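You operate a simulated robot arm through the tools that you are given. There is no shell and no other tool. Be economical: measure what you need, move in short steps, check, and stop when the job is done.

The job below is to be done with a simulated robot arm. You get a single attempt, and the scene is never put back.

JOB
Switch the strip off, unplug the cord reel and wind in 3 layers.
Fine: the plug goes into its rest before you wind.

The check looks at the end state, three seconds after you hand in, the way a careful person would. Anything else that was tipped, shoved, dropped, spilled or broken makes it a failure.

ROBOT AND FRAMES
A 6-joint arm with a two-finger parallel gripper, fixed in place. Base frame: the origin is at the foot of the arm, x ahead of it, y to its left, z up; the work surface is at about z = 760. Readings come in mm, rad, newtons and seconds.
With the tool pointing down near the work surface it reaches from about 240 to 640 mm from the base axis. Its first joint turns from -1.152 to 1.152 rad. Payload 2.7 kg.
The TCP is the grasp point between the finger pads, 23 mm short of the fingertips. In the tool frame z runs along the fingers and y along their closing line. Largest opening 94 mm; finger width 38, thickness 10; the body of the gripper, 54 by 96 mm, starts 39 mm behind the TCP.
Orientation is that of the tool frame in the base frame, as a unit quaternion [x, y, z, w]. With the fingers straight down and closing along the base's y, the tool's x points along the base's -x, its y along +y and its z along -z.

CONTROLS
- The arm moves only by the tool play_rows. Its argument "plan" is a list of rows, each an object of numbers (a shift or turn left out is 0, a gripper value left out holds the last): "dx", "dy", "dz": the shift along the base's x, y, z in units of 40 mm (1.0 is 40 mm); "ax", "ay", "az": the turn, a rotation vector about the base's x, y, z in units of 6 degrees (1.0 is 6 degrees); "hand": the finger opening in cm, from 0 to 9.4. In form: [{"dx": .., "dy": .., "dz": .., "ax": .., "ay": .., "az": .., "hand": ..}, ...]. A call has 1 to 20 rows; each row shifts and turns the commanded pose from where the row before left it. A call with a number of a shift or a turn outside -1 to 1 is refused whole. A row lasts 0.2 s, in which the tool goes at most 50 mm and 0.15 rad; a call with a longer step from one row to the next is refused whole, and so is a gripper value outside its range. A pose out of reach is approached as far as the arm can. The call stops where the force on the tool passes 40 N (or 10 N more than at its start, if that is more) or the arm is blocked; 0.2 s more then pass. Each finger travels about 45 mm/s and halts on what it meets, pressing with about 30 N; the grip force reading is that of the motor and also rises with nothing between the fingers. The clock runs only during rows and for 0.2 s after the last one: add rows that do not move to give the fingers time. The reply holds the time, the measured pose of the TCP, the force on the tool along the base axes, the opening and the grip force, in the units named above and with some noise, with the torque about the TCP (base axes, N m) and any sound that the robot's microphone picked up.
- Cameras (640 x 400 px; columns grow to the right, rows downward): "scene" is fixed at [79.1, -430.3, 1410.5]; the picture's right is [0.77, -0.64, 0.00], its down [-0.32, -0.39, -0.86] and it looks along [0.55, 0.66, -0.51] (base axes); focal length 353 px, centre (320, 200). "wrist" rides on the gripper at [86, 16, -74] in the tool frame; the picture's right is [-0.18, 0.98, 0.00], its down [-0.58, -0.11, -0.81] and it looks along [-0.79, -0.15, 0.59] (tool axes); focal length 243 px, centre (320, 200). There is no depth. A picture from a camera that has moved, and an enlarged one, comes with that camera's place and axes in the base frame and with its lens.
- get_image(camera): a new picture of that camera. The clock stands still meanwhile.
- zoom(camera, box): a new picture of the part [left, top, right, bottom] of that camera's present view, enlarged. The clock stands still meanwhile.
- sign_off(): hands the job in; it is judged then, once.

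Work in short steps. Places have to be worked out from the pictures, the camera data and where the tool is seen: move nearer, look again, correct. Check each grasp and each placing, and mend what went wrong. You have 120 turns and 68 pictures in all, those below and enlarged ones among them. Open the gripper and draw the arm clear of the work before you hand the job in, unless the task says otherwise; then end with one line.

The tools are called after "Request:" as name(argument=value, ...) on one line, values as JSON. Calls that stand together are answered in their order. play_rows: Moves the arm, as the interface text tells. Its arguments: {"type":"object","properties":{"plan":{"type":"array","items":{"type":"object","properties":{"dx":{"type":"number"},"dy":{"type":"number"},"dz":{"type":"number"},"ax":{"type":"number"},"ay":{"type":"number"},"az":{"type":"number"},"hand":{"type":"number"}}}}},"required":["plan"]} The other tools are called the same way: get_image (camera) takes a picture; zoom (camera, box) takes an enlarged picture of a part of a camera's view; sign_off () hands the job in.

At the start:

```text
time_s: 0.0
eef_pos: [389.2, -34.3, 1148.7]
ee_rot: [0.0, 1.0, 0.0, 0.0]
wrist_force: [0.1, -0.7, -0.4]
moment: [0.01, 0.0, 0.05]
width: 94.1
finger_force: 0.0
```

scene: 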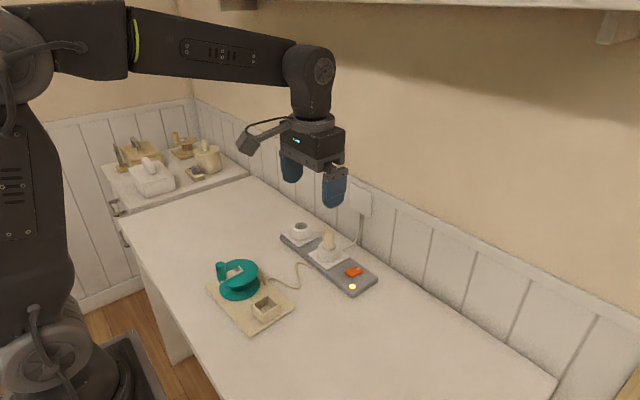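
wrist: 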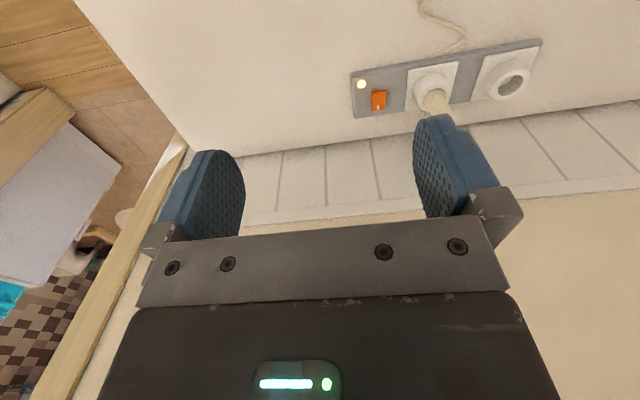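

The strip with a switch, lamp and plug and the teal reel with its rest are in view; I zoom in on both to measure them.

Request:
zoom(camera="scene", box=[190, 240, 310, 340])

Request:
zoom(camera="scene", box=[270, 205, 390, 305])

```text
4.00 times, centred on (250, 290) of scene
camera zoom: at [79.1, -430.3, 1410.5], right [0.77, -0.64, 0.0], down [-0.32, -0.39, -0.86], along [0.55, 0.66, -0.51], focal length 1413 px, centre (600, -160)
```

zoom: 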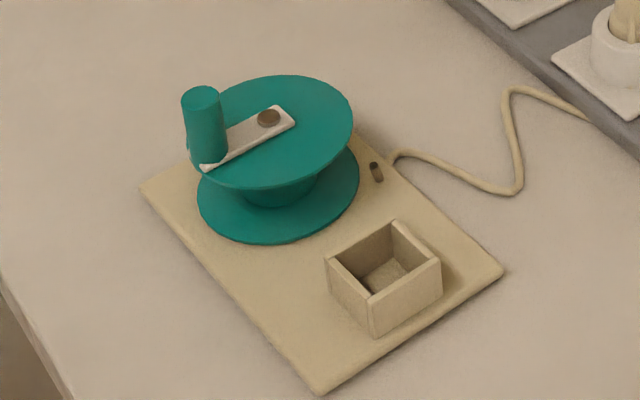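

```text
4.00 times, centred on (330, 255) of scene
camera zoom: at [79.1, -430.3, 1410.5], right [0.77, -0.64, 0.0], down [-0.32, -0.39, -0.86], along [0.55, 0.66, -0.51], focal length 1413 px, centre (280, -20)
```

zoom: 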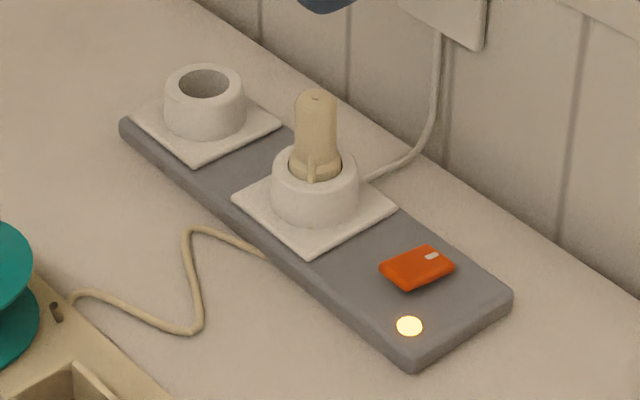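

Rough places: switch ≈(591,44), plug ≈(590,143), reel axis ≈(338,190), rest ≈(351,88). I move the wrist camera nearer to the strip.

Request:
play_rows(plan=[{"dx": 0.38, "dy": 0.35, "dz": -0.8, "hand": 0}, {"dx": 0.38, "dy": 0.35, "dz": -0.8}, {"dx": 0.38, "dy": 0.35, "dz": -0.8}, {"dx": 0.38, "dy": 0.35, "dz": -0.8}, {"dx": 0.38, "dy": 0.35, "dz": -0.8}, {"dx": 0.38, "dy": 0.35, "dz": -0.8}, {}])

Request:
get_image(camera="wrist")

```text
time_s: 1.6
eef_pos: [481.3, 50.3, 955.9]
ee_rot: [0.0, 1.0, -0.001, 0.0]
wrist_force: [-0.6, -0.3, -0.1]
moment: [0.01, 0.01, 0.05]
width: 0.1
finger_force: 30.5
```

```text
63 pictures are left
camera wrist: at [394.2, 66.0, 1030.1], right [0.18, 0.98, 0.0], down [0.58, -0.11, 0.81], along [0.79, -0.15, -0.59], focal length 243 px, centre (320, 200)
```

wrist: 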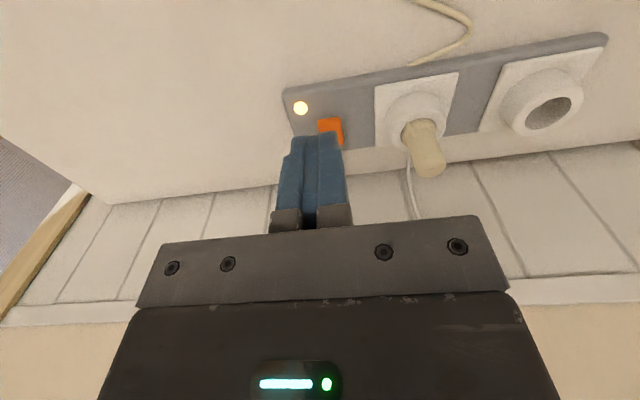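

The fingers hide the rocker, so I shift sideways and lower for a clear look.

Request:
play_rows(plan=[{"dy": 0.8, "dz": -0.6}, {"dy": 0.8, "dz": -0.6}, {}])

Request:
zoom(camera="wrist", box=[180, 20, 500, 220])

```text
time_s: 2.4
eef_pos: [481.8, 114.9, 909.0]
ee_rot: [0.0, 1.0, 0.0, 0.0]
wrist_force: [1.3, -0.4, 0.2]
moment: [0.0, 0.02, -0.02]
width: 0.0
finger_force: 29.7
```

```text
2.00 times, centred on (340, 120) of wrist
camera zoom: at [394.4, 129.9, 982.9], right [0.18, 0.98, 0.0], down [0.58, -0.11, 0.81], along [0.79, -0.15, -0.59], focal length 485 px, centre (280, 360)
```

zoom: 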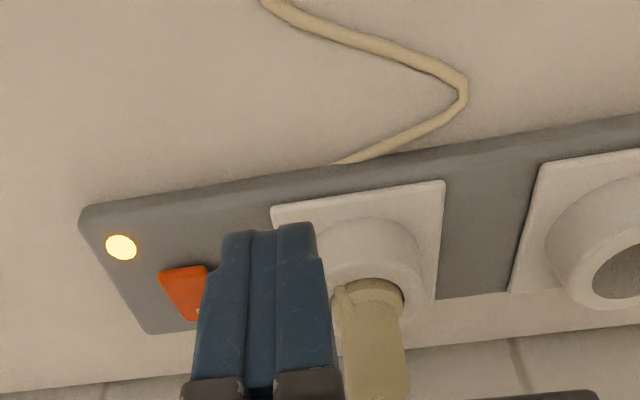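

Still hidden; I go to the other side (−y).

Request:
play_rows(plan=[{"dy": -1}, {"dy": -1}, {"dy": -1}, {"dy": -0.5}, {}])

Request:
zoom(camera="wrist", box=[280, 40, 520, 190])

```text
time_s: 3.6
eef_pos: [481.6, -25.4, 909.0]
ee_rot: [0.0, 1.0, -0.001, 0.0]
wrist_force: [-0.8, 0.4, 0.4]
moment: [0.0, -0.03, -0.01]
width: 0.1
finger_force: 29.9
```

```text
2.67 times, centred on (400, 115) of wrist
camera zoom: at [393.6, -10.0, 982.7], right [0.18, 0.98, 0.0], down [0.58, -0.11, 0.81], along [0.79, -0.15, -0.59], focal length 647 px, centre (107, 427)
```

zoom: 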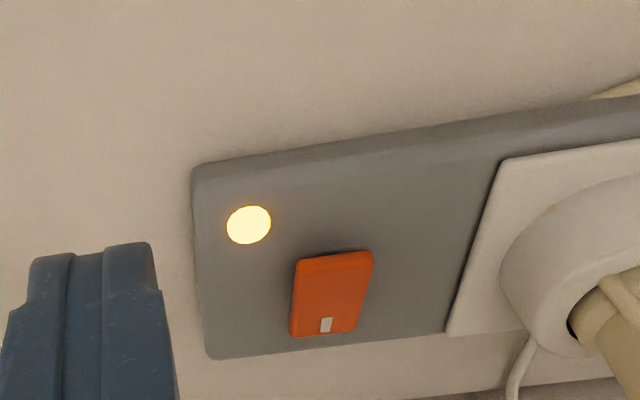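

The rocker runs along x (near end ≈565, far marked end ≈610, y≈45), with the near end standing raised. I'll go over the near end and press it down with closed fingers.

Request:
play_rows(plan=[{"dx": 0.7, "dy": 0.6}, {"dx": 0.7, "dy": 0.6}, {"dx": 0.66, "dy": 0.56, "dz": -0.4}, {"dz": -0.8}, {"dz": -0.5}, {}])

Request:
zoom(camera="scene", box=[290, 205, 410, 305])

Request:
zoom(camera="wrist", box=[180, 40, 500, 240])

```text
time_s: 5.0
eef_pos: [563.0, 45.2, 840.7]
ee_rot: [0.0, 1.0, 0.0, 0.0]
wrist_force: [0.0, -0.1, -0.2]
moment: [-0.03, -0.01, -0.03]
width: 0.0
finger_force: 29.7
```

```text
4.00 times, centred on (350, 255) of scene
camera zoom: at [79.1, -430.3, 1410.5], right [0.77, -0.64, 0.0], down [-0.32, -0.39, -0.86], along [0.55, 0.66, -0.51], focal length 1413 px, centre (200, -20)
```

zoom: 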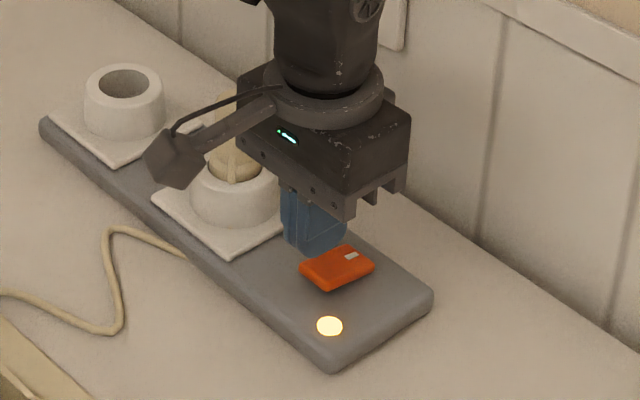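

```text
2.00 times, centred on (340, 140) of wrist
camera zoom: at [476.9, 60.6, 915.2], right [0.18, 0.98, 0.0], down [0.58, -0.11, 0.81], along [0.79, -0.15, -0.59], focal length 485 px, centre (280, 320)
```

zoom: 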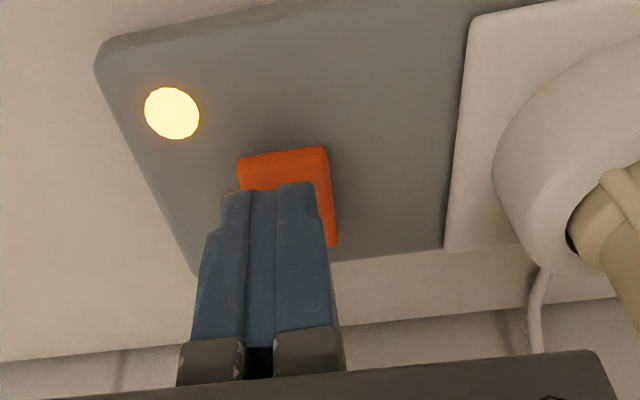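

The tip is over the near end of the rocker; I press down slowly.

Request:
play_rows(plan=[{"dz": -0.25}, {"dz": -0.25}, {"dz": -0.15}, {"dz": -0.15}, {"dz": -0.15}, {"dz": -0.15}, {"dz": -0.15}])

Request:
zoom(camera="wrist", box=[180, 40, 500, 240])

```text
time_s: 6.0
eef_pos: [563.9, 46.3, 815.0]
ee_rot: [0.0, 1.0, 0.0, 0.001]
wrist_force: [-4.0, -0.9, 7.0]
moment: [-0.04, -0.03, 0.0]
width: 0.0
finger_force: 29.6
stopped in row 5: the force on the tool passed its limit at 48 N (the readings are from after the stop); the commanded pose is now the measured one
```

```text
2.00 times, centred on (340, 140) of wrist
camera zoom: at [476.6, 60.5, 889.0], right [0.18, 0.98, 0.0], down [0.58, -0.11, 0.81], along [0.79, -0.15, -0.59], focal length 485 px, centre (280, 320)
```

zoom: 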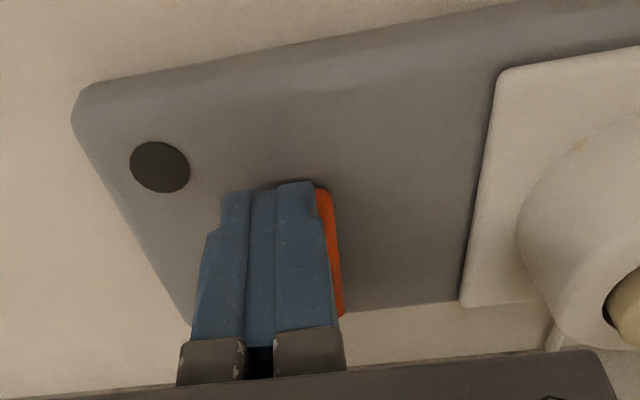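

The lamp is out. I rise and look at the plug and its cord from the −y side.

Request:
play_rows(plan=[{"dz": 1}, {"dz": 1, "dx": -0.5}, {"dx": -0.8, "dz": 0.4}, {"dx": -0.8, "dz": 0.4}, {"hand": 9.4}, {}])

Request:
get_image(camera="wrist")

Request:
zoom(camera="scene", box=[270, 205, 390, 305])

```text
time_s: 7.4
eef_pos: [481.3, 45.0, 926.7]
ee_rot: [-0.001, 1.0, 0.001, 0.001]
wrist_force: [-0.4, 0.6, 0.0]
moment: [0.01, 0.02, 0.01]
width: 50.8
finger_force: 0.1
```

```text
57 pictures are left
camera wrist: at [393.9, 61.1, 1000.7], right [0.18, 0.98, 0.0], down [0.58, -0.11, 0.81], along [0.79, -0.15, -0.59], focal length 243 px, centre (320, 200)
```

wrist: 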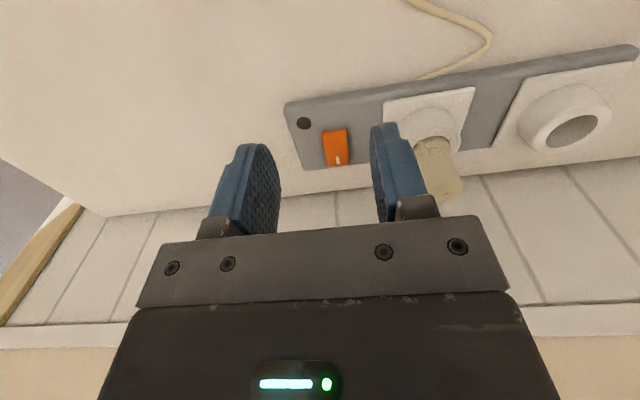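

```text
4.00 times, centred on (330, 255) of scene
camera zoom: at [79.1, -430.3, 1410.5], right [0.77, -0.64, 0.0], down [-0.32, -0.39, -0.86], along [0.55, 0.66, -0.51], focal length 1413 px, centre (280, -20)
```

zoom: 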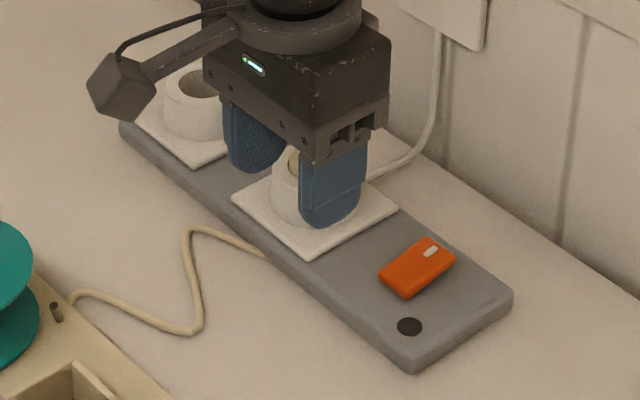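

Switch is off. Now I line up in y with the plug, fully open, and look between the fingers.

Request:
play_rows(plan=[{"dy": 0.9}, {"dy": 0.9}, {"dy": 0.6}, {}])

Request:
zoom(camera="wrist", box=[180, 40, 500, 240])

```text
time_s: 8.4
eef_pos: [479.5, 141.5, 926.6]
ee_rot: [0.0, 1.0, 0.0, 0.001]
wrist_force: [0.1, -0.3, -0.6]
moment: [-0.04, -0.01, 0.03]
width: 94.0
finger_force: 0.0
```

```text
2.00 times, centred on (340, 140) of wrist
camera zoom: at [392.8, 156.6, 1001.0], right [0.18, 0.98, 0.0], down [0.58, -0.11, 0.81], along [0.79, -0.15, -0.59], focal length 485 px, centre (280, 320)
```

zoom: 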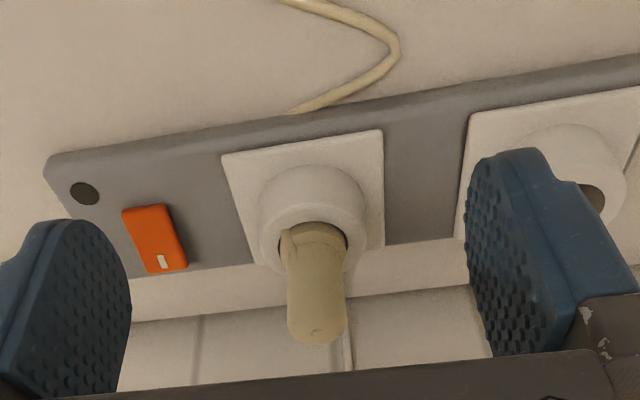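

Combining both cameras, the plug is ≈(585,138.5), top z≈866. I move over it and descend to z≈840.

Request:
play_rows(plan=[{"dx": 0.9, "dy": -0.04}, {"dx": 0.9, "dy": -0.04}, {"dx": 0.85}, {"dz": -0.5}, {"dz": -0.5}, {"dz": -0.4}, {"dz": -0.4}, {}])

Request:
get_image(camera="wrist")

Request:
zoom(camera="scene", box=[270, 205, 390, 305])

```text
time_s: 10.2
eef_pos: [584.9, 138.6, 853.5]
ee_rot: [0.0, 1.0, 0.0, 0.001]
wrist_force: [-0.6, 0.5, 0.3]
moment: [0.01, -0.01, -0.01]
width: 94.1
finger_force: 0.0
```

```text
54 pictures are left
camera wrist: at [498.4, 153.5, 928.3], right [0.18, 0.98, 0.0], down [0.58, -0.11, 0.81], along [0.79, -0.15, -0.59], focal length 243 px, centre (320, 200)
```

wrist: 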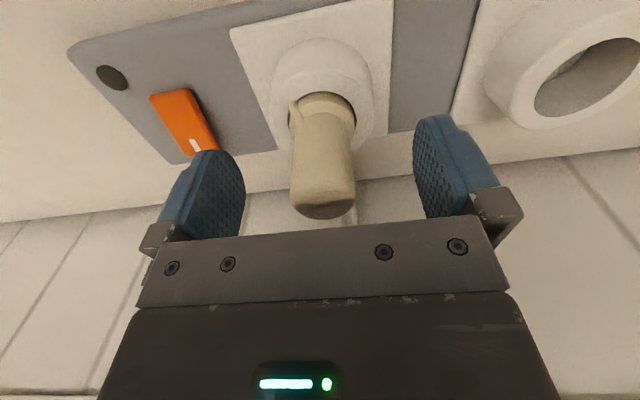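

```text
4.00 times, centred on (330, 255) of scene
camera zoom: at [79.1, -430.3, 1410.5], right [0.77, -0.64, 0.0], down [-0.32, -0.39, -0.86], along [0.55, 0.66, -0.51], focal length 1413 px, centre (280, -20)
```

zoom: 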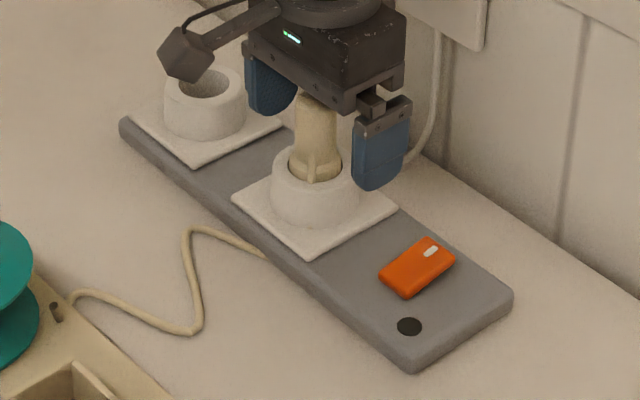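

The plug is centred between the fingers (top z≈864, rim ≈797). Lower to ≈837 and close.

Request:
play_rows(plan=[{"dz": -0.4}, {"hand": 1.5}, {}, {}, {}, {}, {}])

Request:
zoom(camera="wrist", box=[220, 20, 420, 240])

```text
time_s: 11.8
eef_pos: [584.7, 140.4, 837.4]
ee_rot: [0.0, 1.0, 0.001, 0.001]
wrist_force: [3.8, 21.6, -5.8]
moment: [0.74, -0.3, -0.18]
width: 58.9
finger_force: 45.2
```

```text
1.82 times, centred on (320, 130) of wrist
camera zoom: at [498.2, 155.3, 912.0], right [0.18, 0.98, 0.0], down [0.58, -0.11, 0.81], along [0.79, -0.15, -0.59], focal length 441 px, centre (320, 327)
```

zoom: 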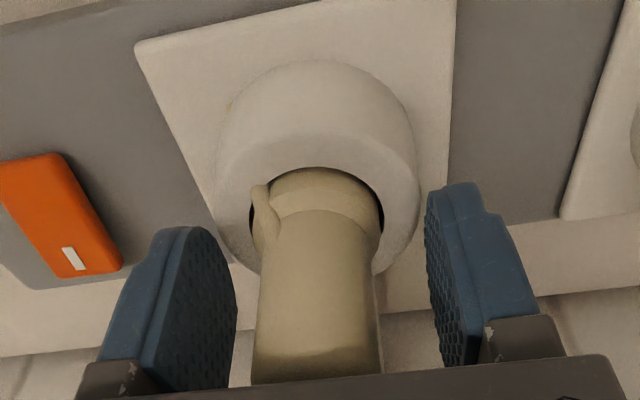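

The fingers stopped at 59 mm with a sideways force: the tips are catching the socket collar, so its rim is higher (~815). Open, rise 9 mm, and close again.

Request:
play_rows(plan=[{"hand": 9.4}, {}, {}, {"dz": 0.25, "dy": -0.03}, {"hand": 1.5}, {}, {}, {}, {}, {}, {}])

Request:
zoom(camera="wrist", box=[220, 20, 420, 240])

```text
time_s: 14.2
eef_pos: [584.0, 137.8, 847.5]
ee_rot: [-0.001, 1.0, 0.001, 0.001]
wrist_force: [-3.4, 13.8, 1.4]
moment: [0.42, 0.12, 0.0]
width: 26.8
finger_force: 29.5
```

```text
1.82 times, centred on (320, 130) of wrist
camera zoom: at [497.8, 153.3, 922.4], right [0.18, 0.98, 0.0], down [0.58, -0.11, 0.81], along [0.79, -0.15, -0.59], focal length 441 px, centre (320, 327)
```

zoom: 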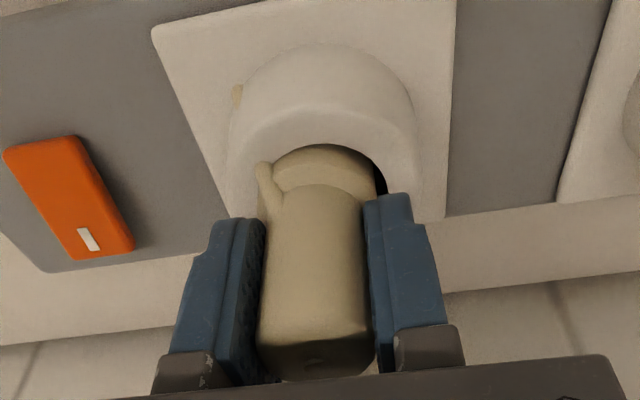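

Plug gripped at 26.8 mm width. I ease the side load (+1 mm y) and pull up in small steps.

Request:
play_rows(plan=[{"dy": 0.04}, {"dz": 0.08}, {"dz": 0.08}, {"dz": 0.08}, {"dz": 0.08}, {"dz": 0.1}, {"dz": 0.1}])

Request:
zoom(camera="wrist", box=[220, 20, 420, 240])

```text
time_s: 15.8
eef_pos: [584.9, 138.8, 868.9]
ee_rot: [0.0, 1.0, 0.0, 0.001]
wrist_force: [-3.5, 9.0, -5.1]
moment: [0.51, 0.19, -0.06]
width: 27.2
finger_force: 29.8
```

```text
1.82 times, centred on (320, 130) of wrist
camera zoom: at [498.4, 153.8, 942.9], right [0.18, 0.98, 0.0], down [0.58, -0.11, 0.81], along [0.79, -0.15, -0.59], focal length 441 px, centre (320, 327)
```

zoom: 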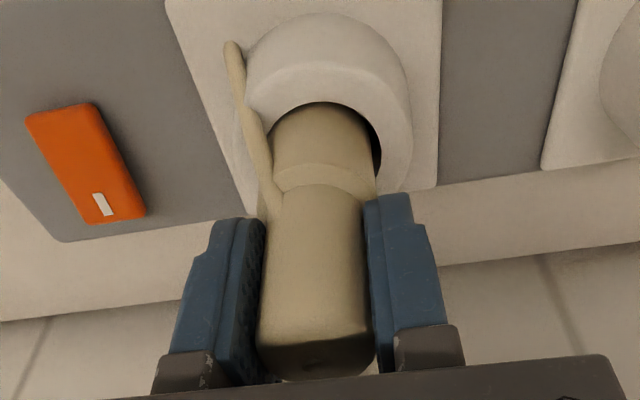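

It's sliding out with the cord following from its side. Continue upward.

Request:
play_rows(plan=[{"dz": 0.2}, {"dz": 0.2}, {"dz": 0.3}, {"dz": 0.4}, {"dz": 0.4}, {}])

Request:
get_image(camera="wrist")

Request:
get_image(camera="scene")

```text
time_s: 17.2
eef_pos: [585.5, 138.4, 929.9]
ee_rot: [0.0, 1.0, -0.001, 0.0]
wrist_force: [0.3, -0.1, -0.3]
moment: [0.01, 0.0, -0.03]
width: 27.2
finger_force: 29.9
```

```text
49 pictures are left
camera wrist: at [498.7, 154.2, 1003.8], right [0.18, 0.98, 0.0], down [0.58, -0.11, 0.81], along [0.79, -0.15, -0.59], focal length 243 px, centre (320, 200)
```

wrist: 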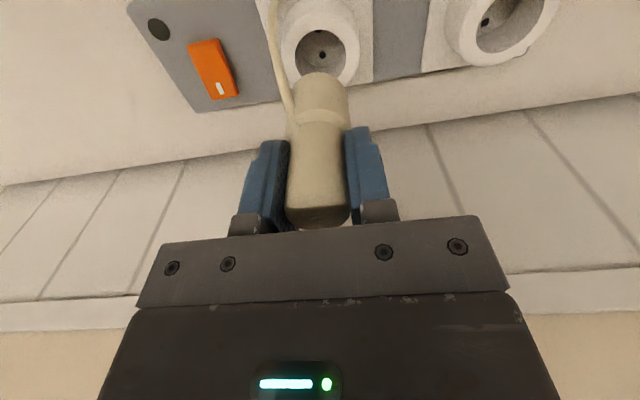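

```text
48 pictures are left
```

scene: 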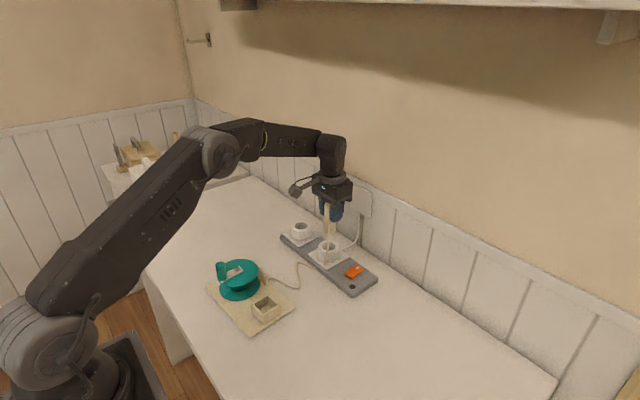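

The plug is out and held. I zoom to measure its lower end and the cord.

Request:
zoom(camera="scene", box=[270, 175, 390, 275])

Request:
zoom(camera="wrist", box=[220, 0, 420, 220])

```text
4.00 times, centred on (330, 225) of scene
camera zoom: at [79.1, -430.3, 1410.5], right [0.77, -0.64, 0.0], down [-0.32, -0.39, -0.86], along [0.55, 0.66, -0.51], focal length 1413 px, centre (280, 100)
```

zoom: 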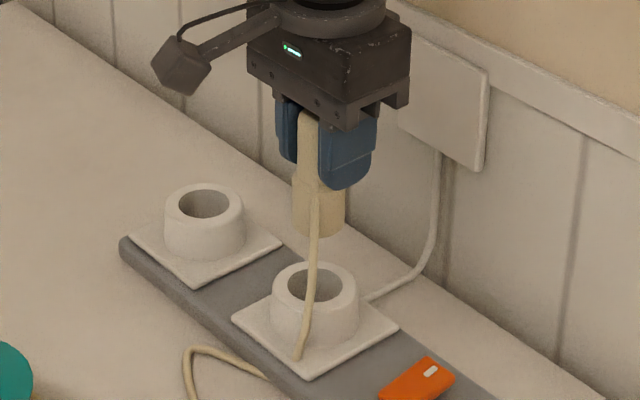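

```text
1.82 times, centred on (320, 110) of wrist
camera zoom: at [498.7, 154.2, 1003.8], right [0.18, 0.98, 0.0], down [0.58, -0.11, 0.81], along [0.79, -0.15, -0.59], focal length 441 px, centre (320, 364)
```

zoom: 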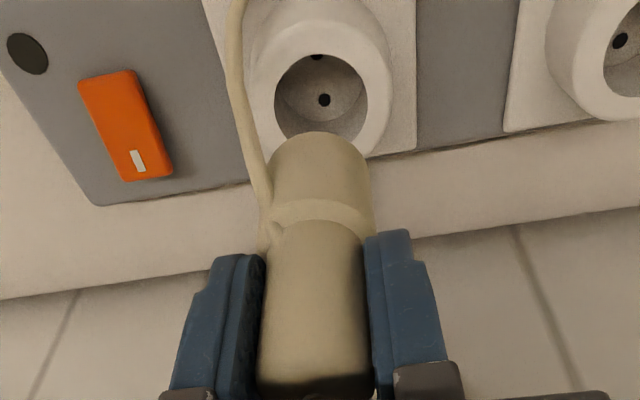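

Plug bottom is about 70 mm below the TCP, body ≈35 mm across. I carry it high to just short of the rest and look.

Request:
play_rows(plan=[{"dx": -0.85, "dy": -0.16, "dz": 0.3}, {"dx": -0.9, "dy": -0.16, "dz": 0.2}, {"dx": -0.9, "dy": -0.16}, {"dx": -0.9, "dy": -0.16}, {"dx": -0.9, "dy": -0.16}, {"dx": -0.9, "dy": -0.16}, {"dx": -0.9, "dy": -0.16}, {"dx": -0.9, "dy": -0.16}, {}])

Request:
get_image(camera="wrist")

Request:
zoom(camera="scene", box=[190, 200, 350, 340])

```text
time_s: 19.2
eef_pos: [299.8, 86.9, 948.9]
ee_rot: [0.0, 1.0, 0.0, 0.001]
wrist_force: [-0.4, 0.1, -1.1]
moment: [-0.01, 0.02, -0.02]
width: 27.2
finger_force: 29.7
```

```text
45 pictures are left
camera wrist: at [212.4, 103.1, 1022.5], right [0.18, 0.98, 0.0], down [0.58, -0.11, 0.81], along [0.79, -0.15, -0.59], focal length 243 px, centre (320, 200)
```

wrist: 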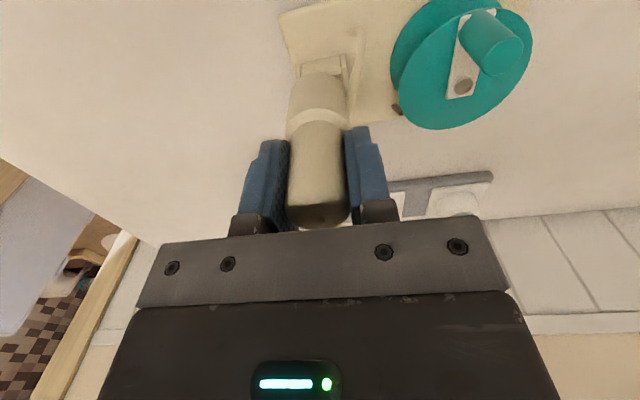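

```text
2.86 times, centred on (270, 270) of scene
camera zoom: at [79.1, -430.3, 1410.5], right [0.77, -0.64, 0.0], down [-0.32, -0.39, -0.86], along [0.55, 0.66, -0.51], focal length 1009 px, centre (463, 0)
```

zoom: 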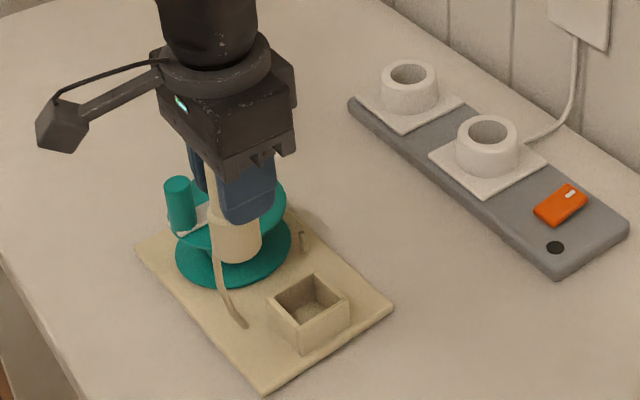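

Rest centre is ≈(346,79) with rim z≈803; it looks snug, so I view it from beside, closer.

Request:
play_rows(plan=[{"dy": -0.9, "dx": -0.1}, {"dy": -0.9, "dx": -0.1, "dz": -0.3}, {"dy": -0.4, "dz": -0.9}, {}])

Request:
zoom(camera="wrist", box=[240, 0, 560, 200])

Request:
zoom(camera="scene", box=[235, 280, 307, 340])

```text
time_s: 20.2
eef_pos: [290.8, -1.3, 900.7]
ee_rot: [0.0, 1.0, 0.0, 0.001]
wrist_force: [1.3, -0.2, -1.2]
moment: [0.01, -0.02, -0.03]
width: 27.1
finger_force: 29.9
```

```text
2.00 times, centred on (400, 100) of wrist
camera zoom: at [204.5, 14.0, 975.5], right [0.18, 0.98, 0.0], down [0.58, -0.11, 0.81], along [0.79, -0.15, -0.59], focal length 485 px, centre (160, 400)
```

zoom: 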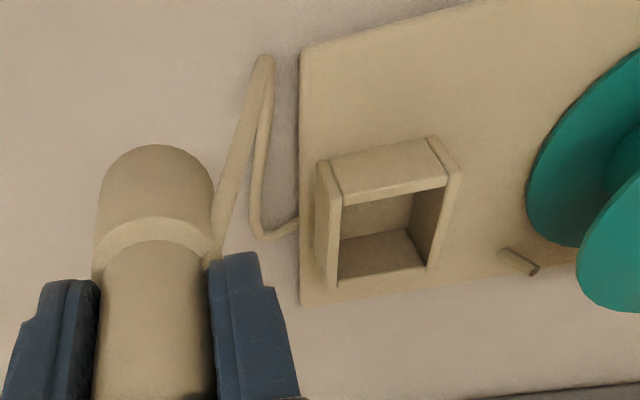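

```text
6.67 times, centred on (271, 310) of scene
camera zoom: at [79.1, -430.3, 1410.5], right [0.77, -0.64, 0.0], down [-0.32, -0.39, -0.86], along [0.55, 0.66, -0.51], focal length 2355 px, centre (647, -533)
```

zoom: 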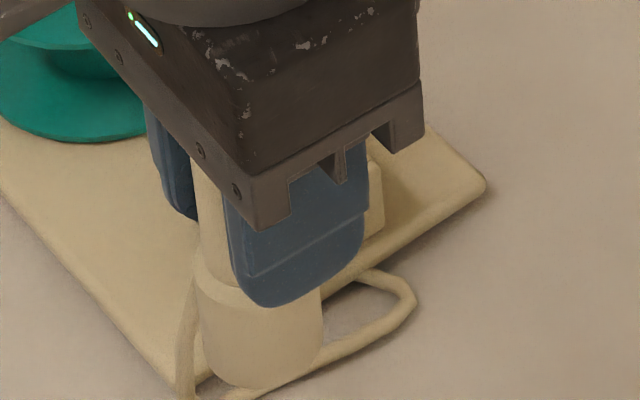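

I need a sharper view of the rest's rim.

Request:
zoom(camera="wrist", box=[380, 55, 490, 165])

```text
3.64 times, centred on (435, 110) of wrist
camera zoom: at [204.5, 14.0, 975.5], right [0.18, 0.98, 0.0], down [0.58, -0.11, 0.81], along [0.79, -0.15, -0.59], focal length 882 px, centre (-98, 527)
```

zoom: 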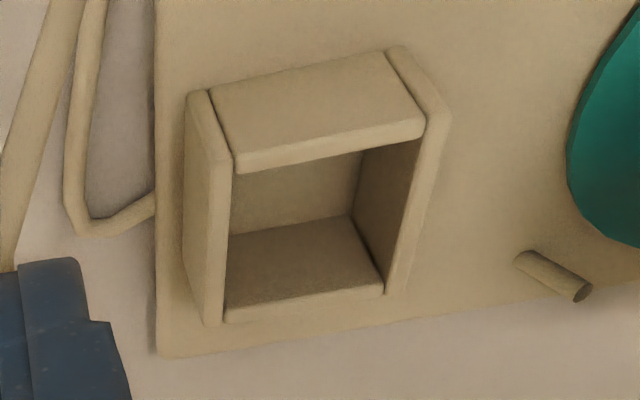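

The two cameras agree on the rest opening at ≈(349,86.5), rim z≈794, inner ≈40×38. I move the plug above it and check alignment.

Request:
play_rows(plan=[{"dx": 0.5, "dy": 0.74}, {"dx": 0.5, "dy": 0.74}, {"dx": 0.45, "dy": 0.7}, {"dz": -0.25}, {}])

Request:
zoom(camera="scene", box=[225, 260, 309, 330])

Request:
zoom(camera="wrist", box=[240, 0, 440, 180])

```text
time_s: 21.4
eef_pos: [350.0, 87.8, 891.0]
ee_rot: [0.001, 1.0, 0.0, 0.001]
wrist_force: [0.1, 0.6, -0.2]
moment: [0.0, -0.03, 0.0]
width: 26.9
finger_force: 30.4
```

```text
5.71 times, centred on (267, 295) of scene
camera zoom: at [79.1, -430.3, 1410.5], right [0.77, -0.64, 0.0], down [-0.32, -0.39, -0.86], along [0.55, 0.66, -0.51], focal length 2018 px, centre (623, -343)
```

zoom: 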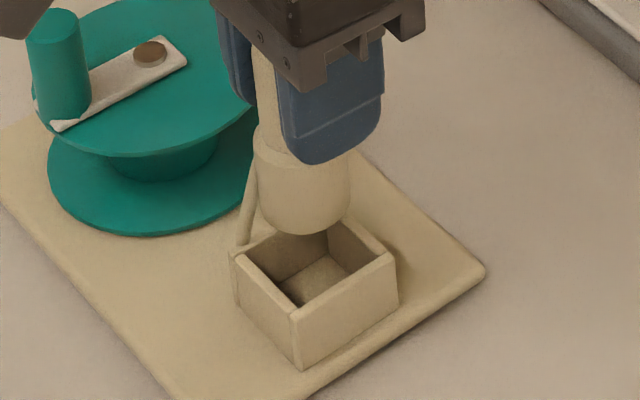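

```text
2.22 times, centred on (340, 90) of wrist
camera zoom: at [262.7, 102.4, 964.9], right [0.18, 0.98, 0.0], down [0.58, -0.11, 0.81], along [0.79, -0.15, -0.59], focal length 539 px, centre (276, 444)
```

zoom: 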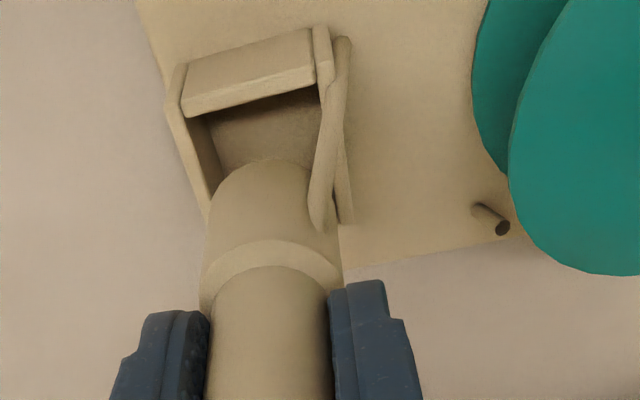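

Roughly lined up, maybe a few mm off. I lower to just above the rim and measure finely.

Request:
play_rows(plan=[{"dz": -0.25}, {"dz": -0.15}, {}])

Request:
zoom(camera="scene", box=[245, 280, 293, 320])

Request:
zoom(camera="wrist", box=[270, 0, 410, 120])

```text
time_s: 22.2
eef_pos: [348.6, 86.1, 874.2]
ee_rot: [0.0, 1.0, 0.0, 0.0]
wrist_force: [-0.6, 0.8, -0.9]
moment: [0.0, 0.0, -0.04]
width: 27.0
finger_force: 30.2
```

```text
10.00 times, centred on (269, 300) of scene
camera zoom: at [79.1, -430.3, 1410.5], right [0.77, -0.64, 0.0], down [-0.32, -0.39, -0.86], along [0.55, 0.66, -0.51], focal length 3532 px, centre (830, -800)
```

zoom: 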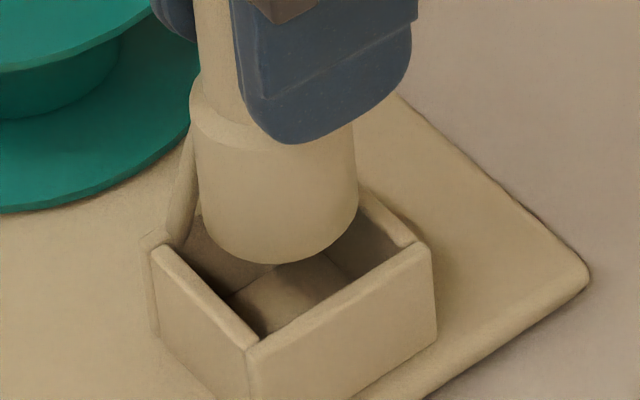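

```text
3.33 times, centred on (340, 60) of wrist
camera zoom: at [262.5, 101.9, 949.1], right [0.18, 0.98, 0.0], down [0.58, -0.11, 0.81], along [0.79, -0.15, -0.59], focal length 809 px, centre (253, 667)
```

zoom: 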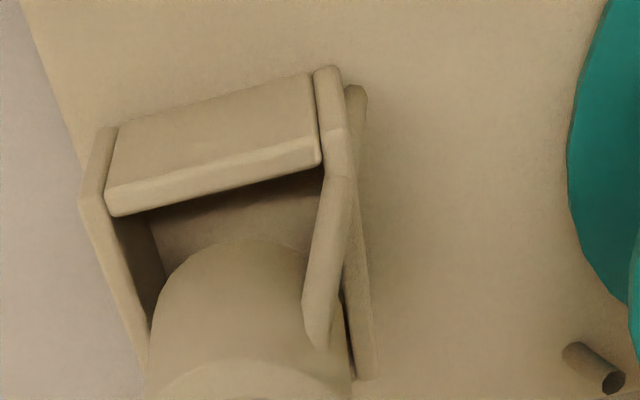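

Estimates differ by only a couple of mm (clearance ≈±1 mm). I nudge (−1.8, −1.0) mm and lower slowly, watching force.

Request:
play_rows(plan=[{"dx": -0.045, "dy": -0.025}, {"dz": -0.08}, {"dz": -0.08}, {"dz": -0.05}, {"dz": -0.05}, {"dz": -0.05}, {}])

Request:
zoom(camera="scene", box=[245, 280, 293, 320])

Request:
zoom(camera="wrist", box=[270, 0, 410, 120])

```text
time_s: 23.8
eef_pos: [346.9, 85.6, 862.7]
ee_rot: [0.0, 1.0, 0.0, 0.002]
wrist_force: [0.1, -0.7, -1.1]
moment: [-0.01, -0.04, 0.02]
width: 27.1
finger_force: 29.9
```

```text
10.00 times, centred on (269, 300) of scene
camera zoom: at [79.1, -430.3, 1410.5], right [0.77, -0.64, 0.0], down [-0.32, -0.39, -0.86], along [0.55, 0.66, -0.51], focal length 3532 px, centre (830, -800)
```

zoom: 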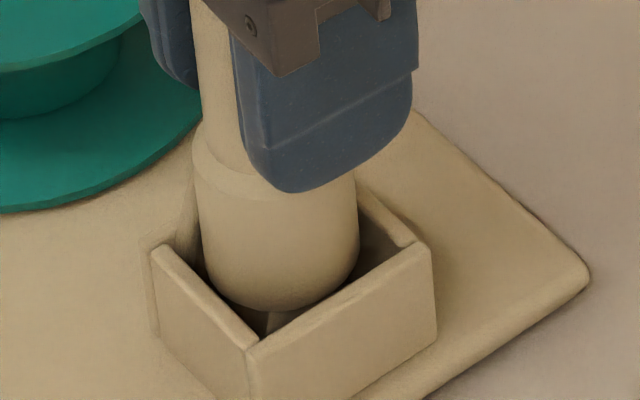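

```text
3.33 times, centred on (340, 60) of wrist
camera zoom: at [261.1, 100.9, 936.4], right [0.18, 0.98, 0.0], down [0.58, -0.11, 0.81], along [0.79, -0.15, -0.59], focal length 809 px, centre (253, 667)
```

zoom: 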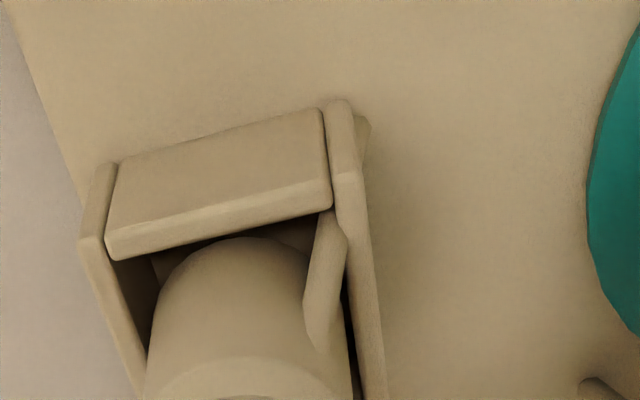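

Near the rim with no contact; the gaps look even. I continue down slowly.

Request:
play_rows(plan=[{"dz": -0.05, "dy": -0.01}, {"dz": -0.05}, {"dz": -0.05}, {"dz": -0.05}, {"dz": -0.05}, {"dz": -0.05}])

Request:
zoom(camera="scene", box=[245, 280, 293, 320])

```text
time_s: 25.2
eef_pos: [347.5, 84.1, 849.8]
ee_rot: [0.0, 1.0, 0.0, 0.002]
wrist_force: [-0.8, -0.1, -1.4]
moment: [0.0, 0.01, -0.03]
width: 27.0
finger_force: 29.9
```

```text
10.00 times, centred on (269, 300) of scene
camera zoom: at [79.1, -430.3, 1410.5], right [0.77, -0.64, 0.0], down [-0.32, -0.39, -0.86], along [0.55, 0.66, -0.51], focal length 3532 px, centre (830, -800)
```

zoom: 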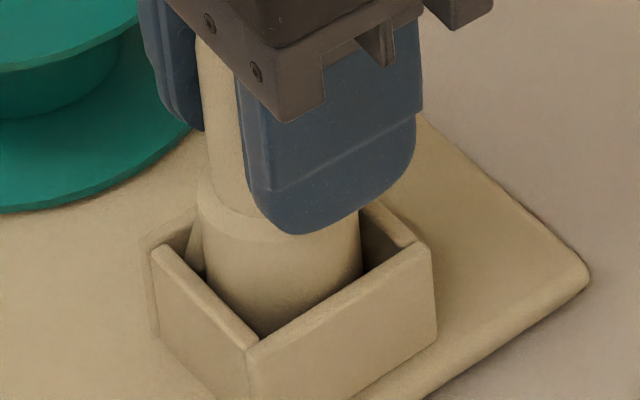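

It is entering freely. I continue to the floor.

Request:
play_rows(plan=[{"dz": -0.06}, {"dz": -0.06}, {"dz": -0.05}, {"dz": -0.05}, {"dz": -0.04}, {"dz": -0.04}, {"dz": -0.04}])

Request:
zoom(camera="scene", box=[235, 270, 295, 320])

Request:
get_image(camera="wrist")

```text
time_s: 26.8
eef_pos: [347.8, 85.9, 837.0]
ee_rot: [0.0, 1.0, 0.0, 0.001]
wrist_force: [-2.8, -1.4, 9.4]
moment: [-0.19, 0.14, 0.02]
width: 26.5
finger_force: 29.9
```

```text
8.00 times, centred on (265, 295) of scene
camera zoom: at [78.9, -430.3, 1410.5], right [0.77, -0.64, 0.0], down [-0.32, -0.39, -0.86], along [0.55, 0.66, -0.51], focal length 2826 px, centre (760, -560)
```

zoom: 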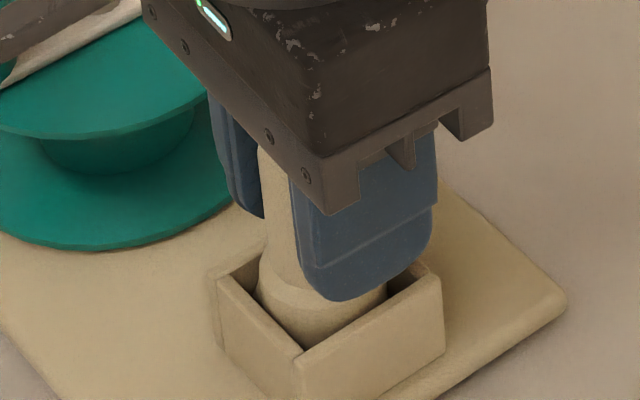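

```text
32 pictures are left
camera wrist: at [260.8, 100.0, 911.7], right [0.18, 0.98, 0.0], down [0.58, -0.11, 0.81], along [0.79, -0.15, -0.59], focal length 243 px, centre (320, 200)
```

wrist: 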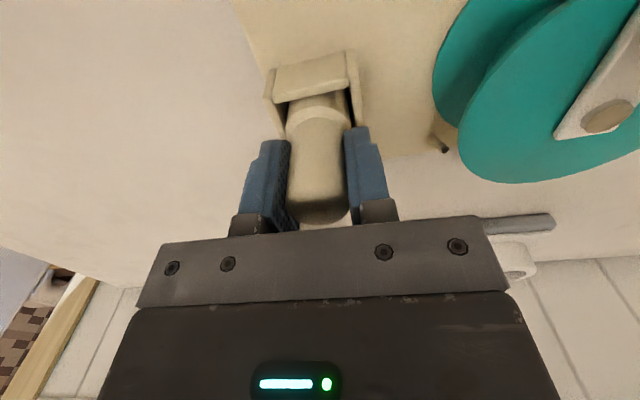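

Floor contact felt (9 N). I open moderately (to 50 mm, to stay off the reel) and rise.

Request:
play_rows(plan=[{"hand": 5}, {}, {}, {"dz": 0.3}, {"dz": 0.8}, {"dz": 0.9}, {"dz": 0.8}, {"dx": -0.8}, {}])

Request:
zoom(camera="scene", box=[190, 240, 310, 340])

Request:
get_image(camera="wrist")

```text
time_s: 28.8
eef_pos: [314.5, 83.9, 948.5]
ee_rot: [0.001, 1.0, 0.0, 0.002]
wrist_force: [0.7, 0.2, 0.4]
moment: [0.0, -0.02, 0.0]
width: 50.1
finger_force: 0.0
```

```text
4.00 times, centred on (250, 290) of scene
camera zoom: at [79.1, -430.3, 1410.5], right [0.77, -0.64, 0.0], down [-0.32, -0.39, -0.86], along [0.55, 0.66, -0.51], focal length 1413 px, centre (600, -160)
```

zoom: 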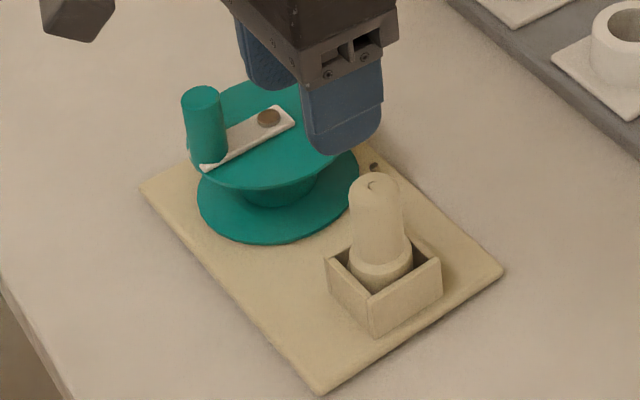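

```text
30 pictures are left
camera wrist: at [228.5, 99.8, 1023.4], right [0.18, 0.98, 0.0], down [0.58, -0.11, 0.81], along [0.79, -0.15, -0.59], focal length 243 px, centre (320, 200)
```

wrist: 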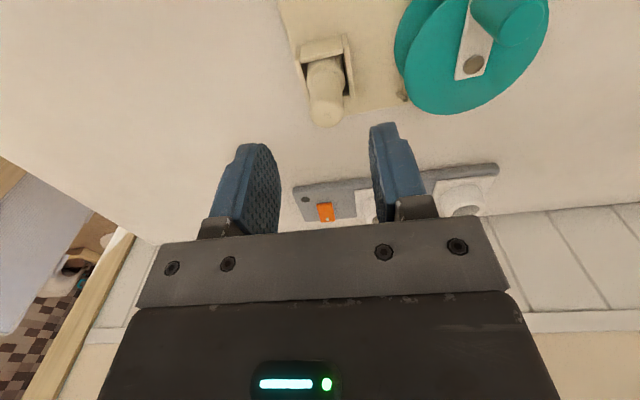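

The plug stands in its rest. Next I position the camera to measure the reel axis and crank knob.

Request:
play_rows(plan=[{"dx": -0.8, "dy": 0.4, "dz": -0.3}, {"dx": -0.7, "dy": 0.3, "dz": -0.2}, {}])

Request:
zoom(camera="wrist", box=[320, 30, 560, 190])

```text
time_s: 29.6
eef_pos: [255.0, 114.1, 928.6]
ee_rot: [0.0, 1.0, 0.0, 0.001]
wrist_force: [0.3, -0.1, 0.1]
moment: [0.02, 0.0, -0.03]
width: 50.0
finger_force: 0.0
```

```text
2.50 times, centred on (440, 110) of wrist
camera zoom: at [168.0, 128.9, 1002.5], right [0.18, 0.98, 0.0], down [0.58, -0.11, 0.81], along [0.79, -0.15, -0.59], focal length 606 px, centre (20, 425)
```

zoom: 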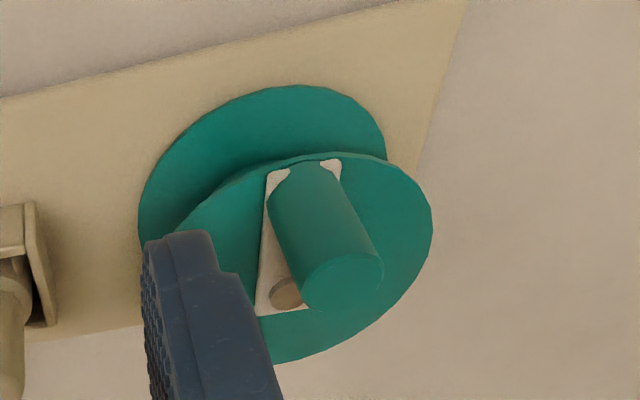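

Estimates: hub ≈(346,202), knob ≈(308,203), top z≈860, Ø≈23, crank radius ≈38. I check how the cord meets the drum, to know which way to wind.

Request:
zoom(camera="scene", box=[220, 255, 292, 315])

Request:
zoom(camera="wrist", box=[320, 50, 440, 150])

```text
6.67 times, centred on (256, 285) of scene
camera zoom: at [79.1, -430.3, 1410.5], right [0.77, -0.64, 0.0], down [-0.32, -0.39, -0.86], along [0.55, 0.66, -0.51], focal length 2355 px, centre (747, -367)
```

zoom: 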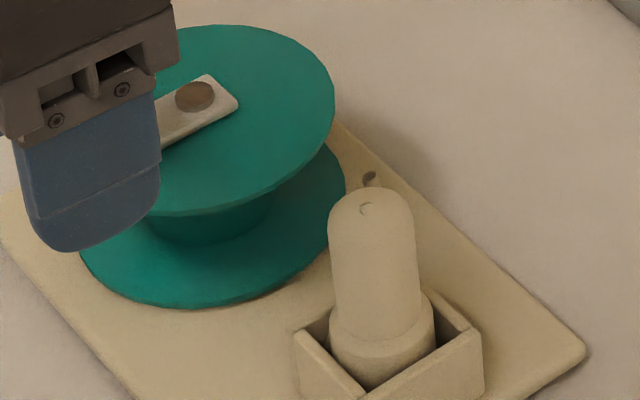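

```text
4.00 times, centred on (380, 100) of wrist
camera zoom: at [168.0, 128.9, 1002.5], right [0.18, 0.98, 0.0], down [0.58, -0.11, 0.81], along [0.79, -0.15, -0.59], focal length 970 px, centre (80, 600)
```

zoom: 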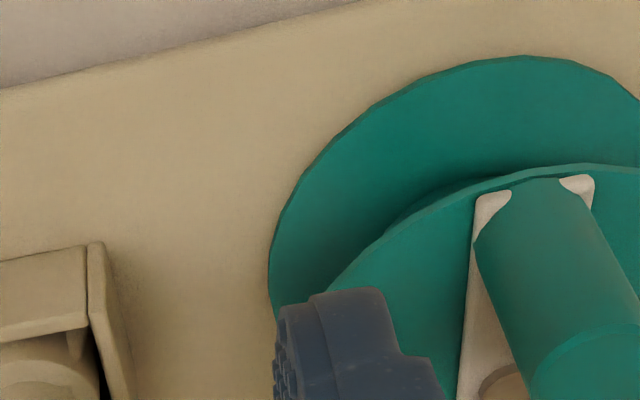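

No cord is visible at the drum; I'll find the direction by feel. I go over the knob and check before descending.

Request:
play_rows(plan=[{"dx": 0.4, "dy": 0.7}, {"dx": 0.45, "dy": 0.75}, {"dx": 0.45, "dy": 0.75, "dz": -0.2}, {"dz": -0.4}, {"dz": -0.3}, {}])

Request:
get_image(camera="wrist")

Request:
zoom(camera="scene", box=[195, 220, 291, 300])

```text
time_s: 31.0
eef_pos: [306.0, 200.4, 892.2]
ee_rot: [0.0, 1.0, -0.001, 0.001]
wrist_force: [0.3, -1.0, 0.2]
moment: [-0.02, 0.03, -0.02]
width: 49.7
finger_force: 0.1
```

```text
26 pictures are left
camera wrist: at [220.5, 216.5, 966.7], right [0.18, 0.98, 0.0], down [0.58, -0.11, 0.81], along [0.79, -0.15, -0.59], focal length 243 px, centre (320, 200)
```

wrist: 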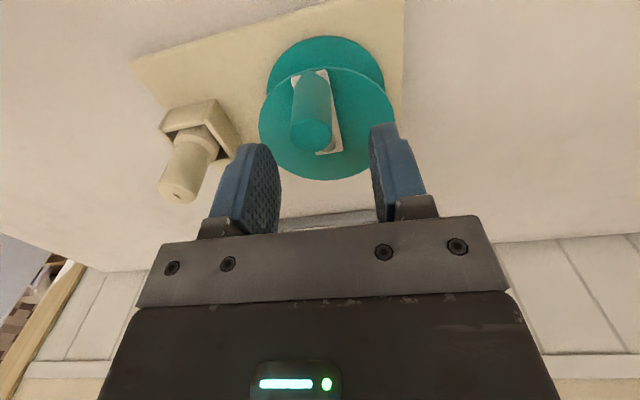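

```text
5.00 times, centred on (243, 260) of scene
camera zoom: at [79.1, -430.3, 1410.5], right [0.77, -0.64, 0.0], down [-0.32, -0.39, -0.86], along [0.55, 0.66, -0.51], focal length 1766 px, centre (705, -100)
```

zoom: 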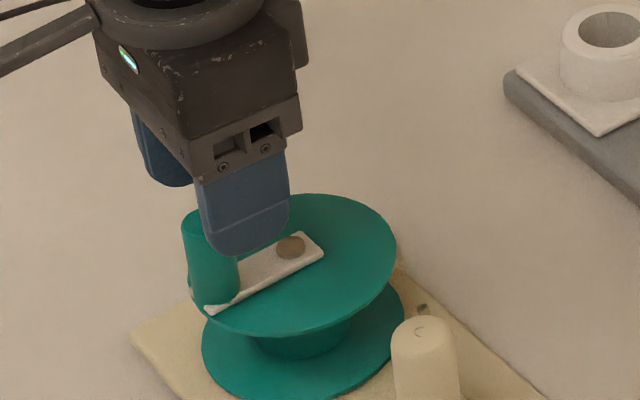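

I refine the knob's centre with an enlarged view.

Request:
zoom(camera="wrist", box=[250, 30, 410, 190])

```text
2.50 times, centred on (330, 110) of wrist
camera zoom: at [220.5, 216.5, 966.7], right [0.18, 0.98, 0.0], down [0.58, -0.11, 0.81], along [0.79, -0.15, -0.59], focal length 606 px, centre (295, 425)
```

zoom: 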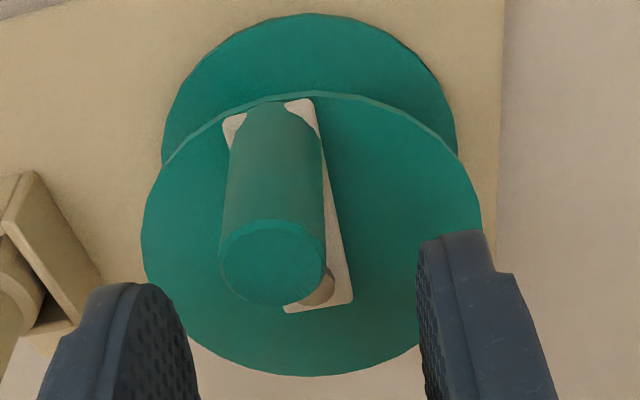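

Refined: knob ≈(302,196.5), axis ≈(342,201), R≈40. Descend and grip the knob.

Request:
play_rows(plan=[{"dx": -0.1, "dy": -0.1, "dz": -0.3}, {"dz": -0.3}, {"dz": -0.25}, {"hand": 1.5}, {}, {}, {}])

Request:
zoom(camera="wrist", box=[220, 0, 420, 240])

```text
time_s: 32.6
eef_pos: [303.5, 196.1, 858.3]
ee_rot: [0.0, 1.0, 0.0, 0.001]
wrist_force: [-1.3, 0.2, -0.3]
moment: [0.5, -0.02, 0.05]
width: 21.6
finger_force: 29.9
```

```text
1.67 times, centred on (320, 120) of wrist
camera zoom: at [216.4, 212.7, 932.7], right [0.18, 0.98, 0.0], down [0.58, -0.11, 0.81], along [0.79, -0.15, -0.59], focal length 404 px, centre (320, 333)
```

zoom: 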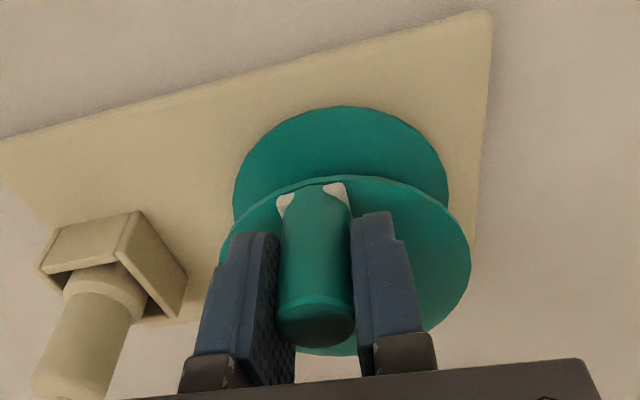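

Good grip (21.6 mm). I try a small clockwise turn (~20°) and watch force and sound.

Request:
play_rows(plan=[{"dy": 0.087}, {"dy": 0.087}, {"dx": 0.01, "dy": 0.087}, {"dx": 0.018, "dy": 0.085}])

```text
time_s: 33.6
eef_pos: [305.0, 209.8, 859.4]
ee_rot: [-0.001, 1.0, 0.0, 0.001]
wrist_force: [-0.6, -4.0, 0.8]
moment: [-0.02, -0.18, -0.09]
width: 21.2
finger_force: 29.7
```

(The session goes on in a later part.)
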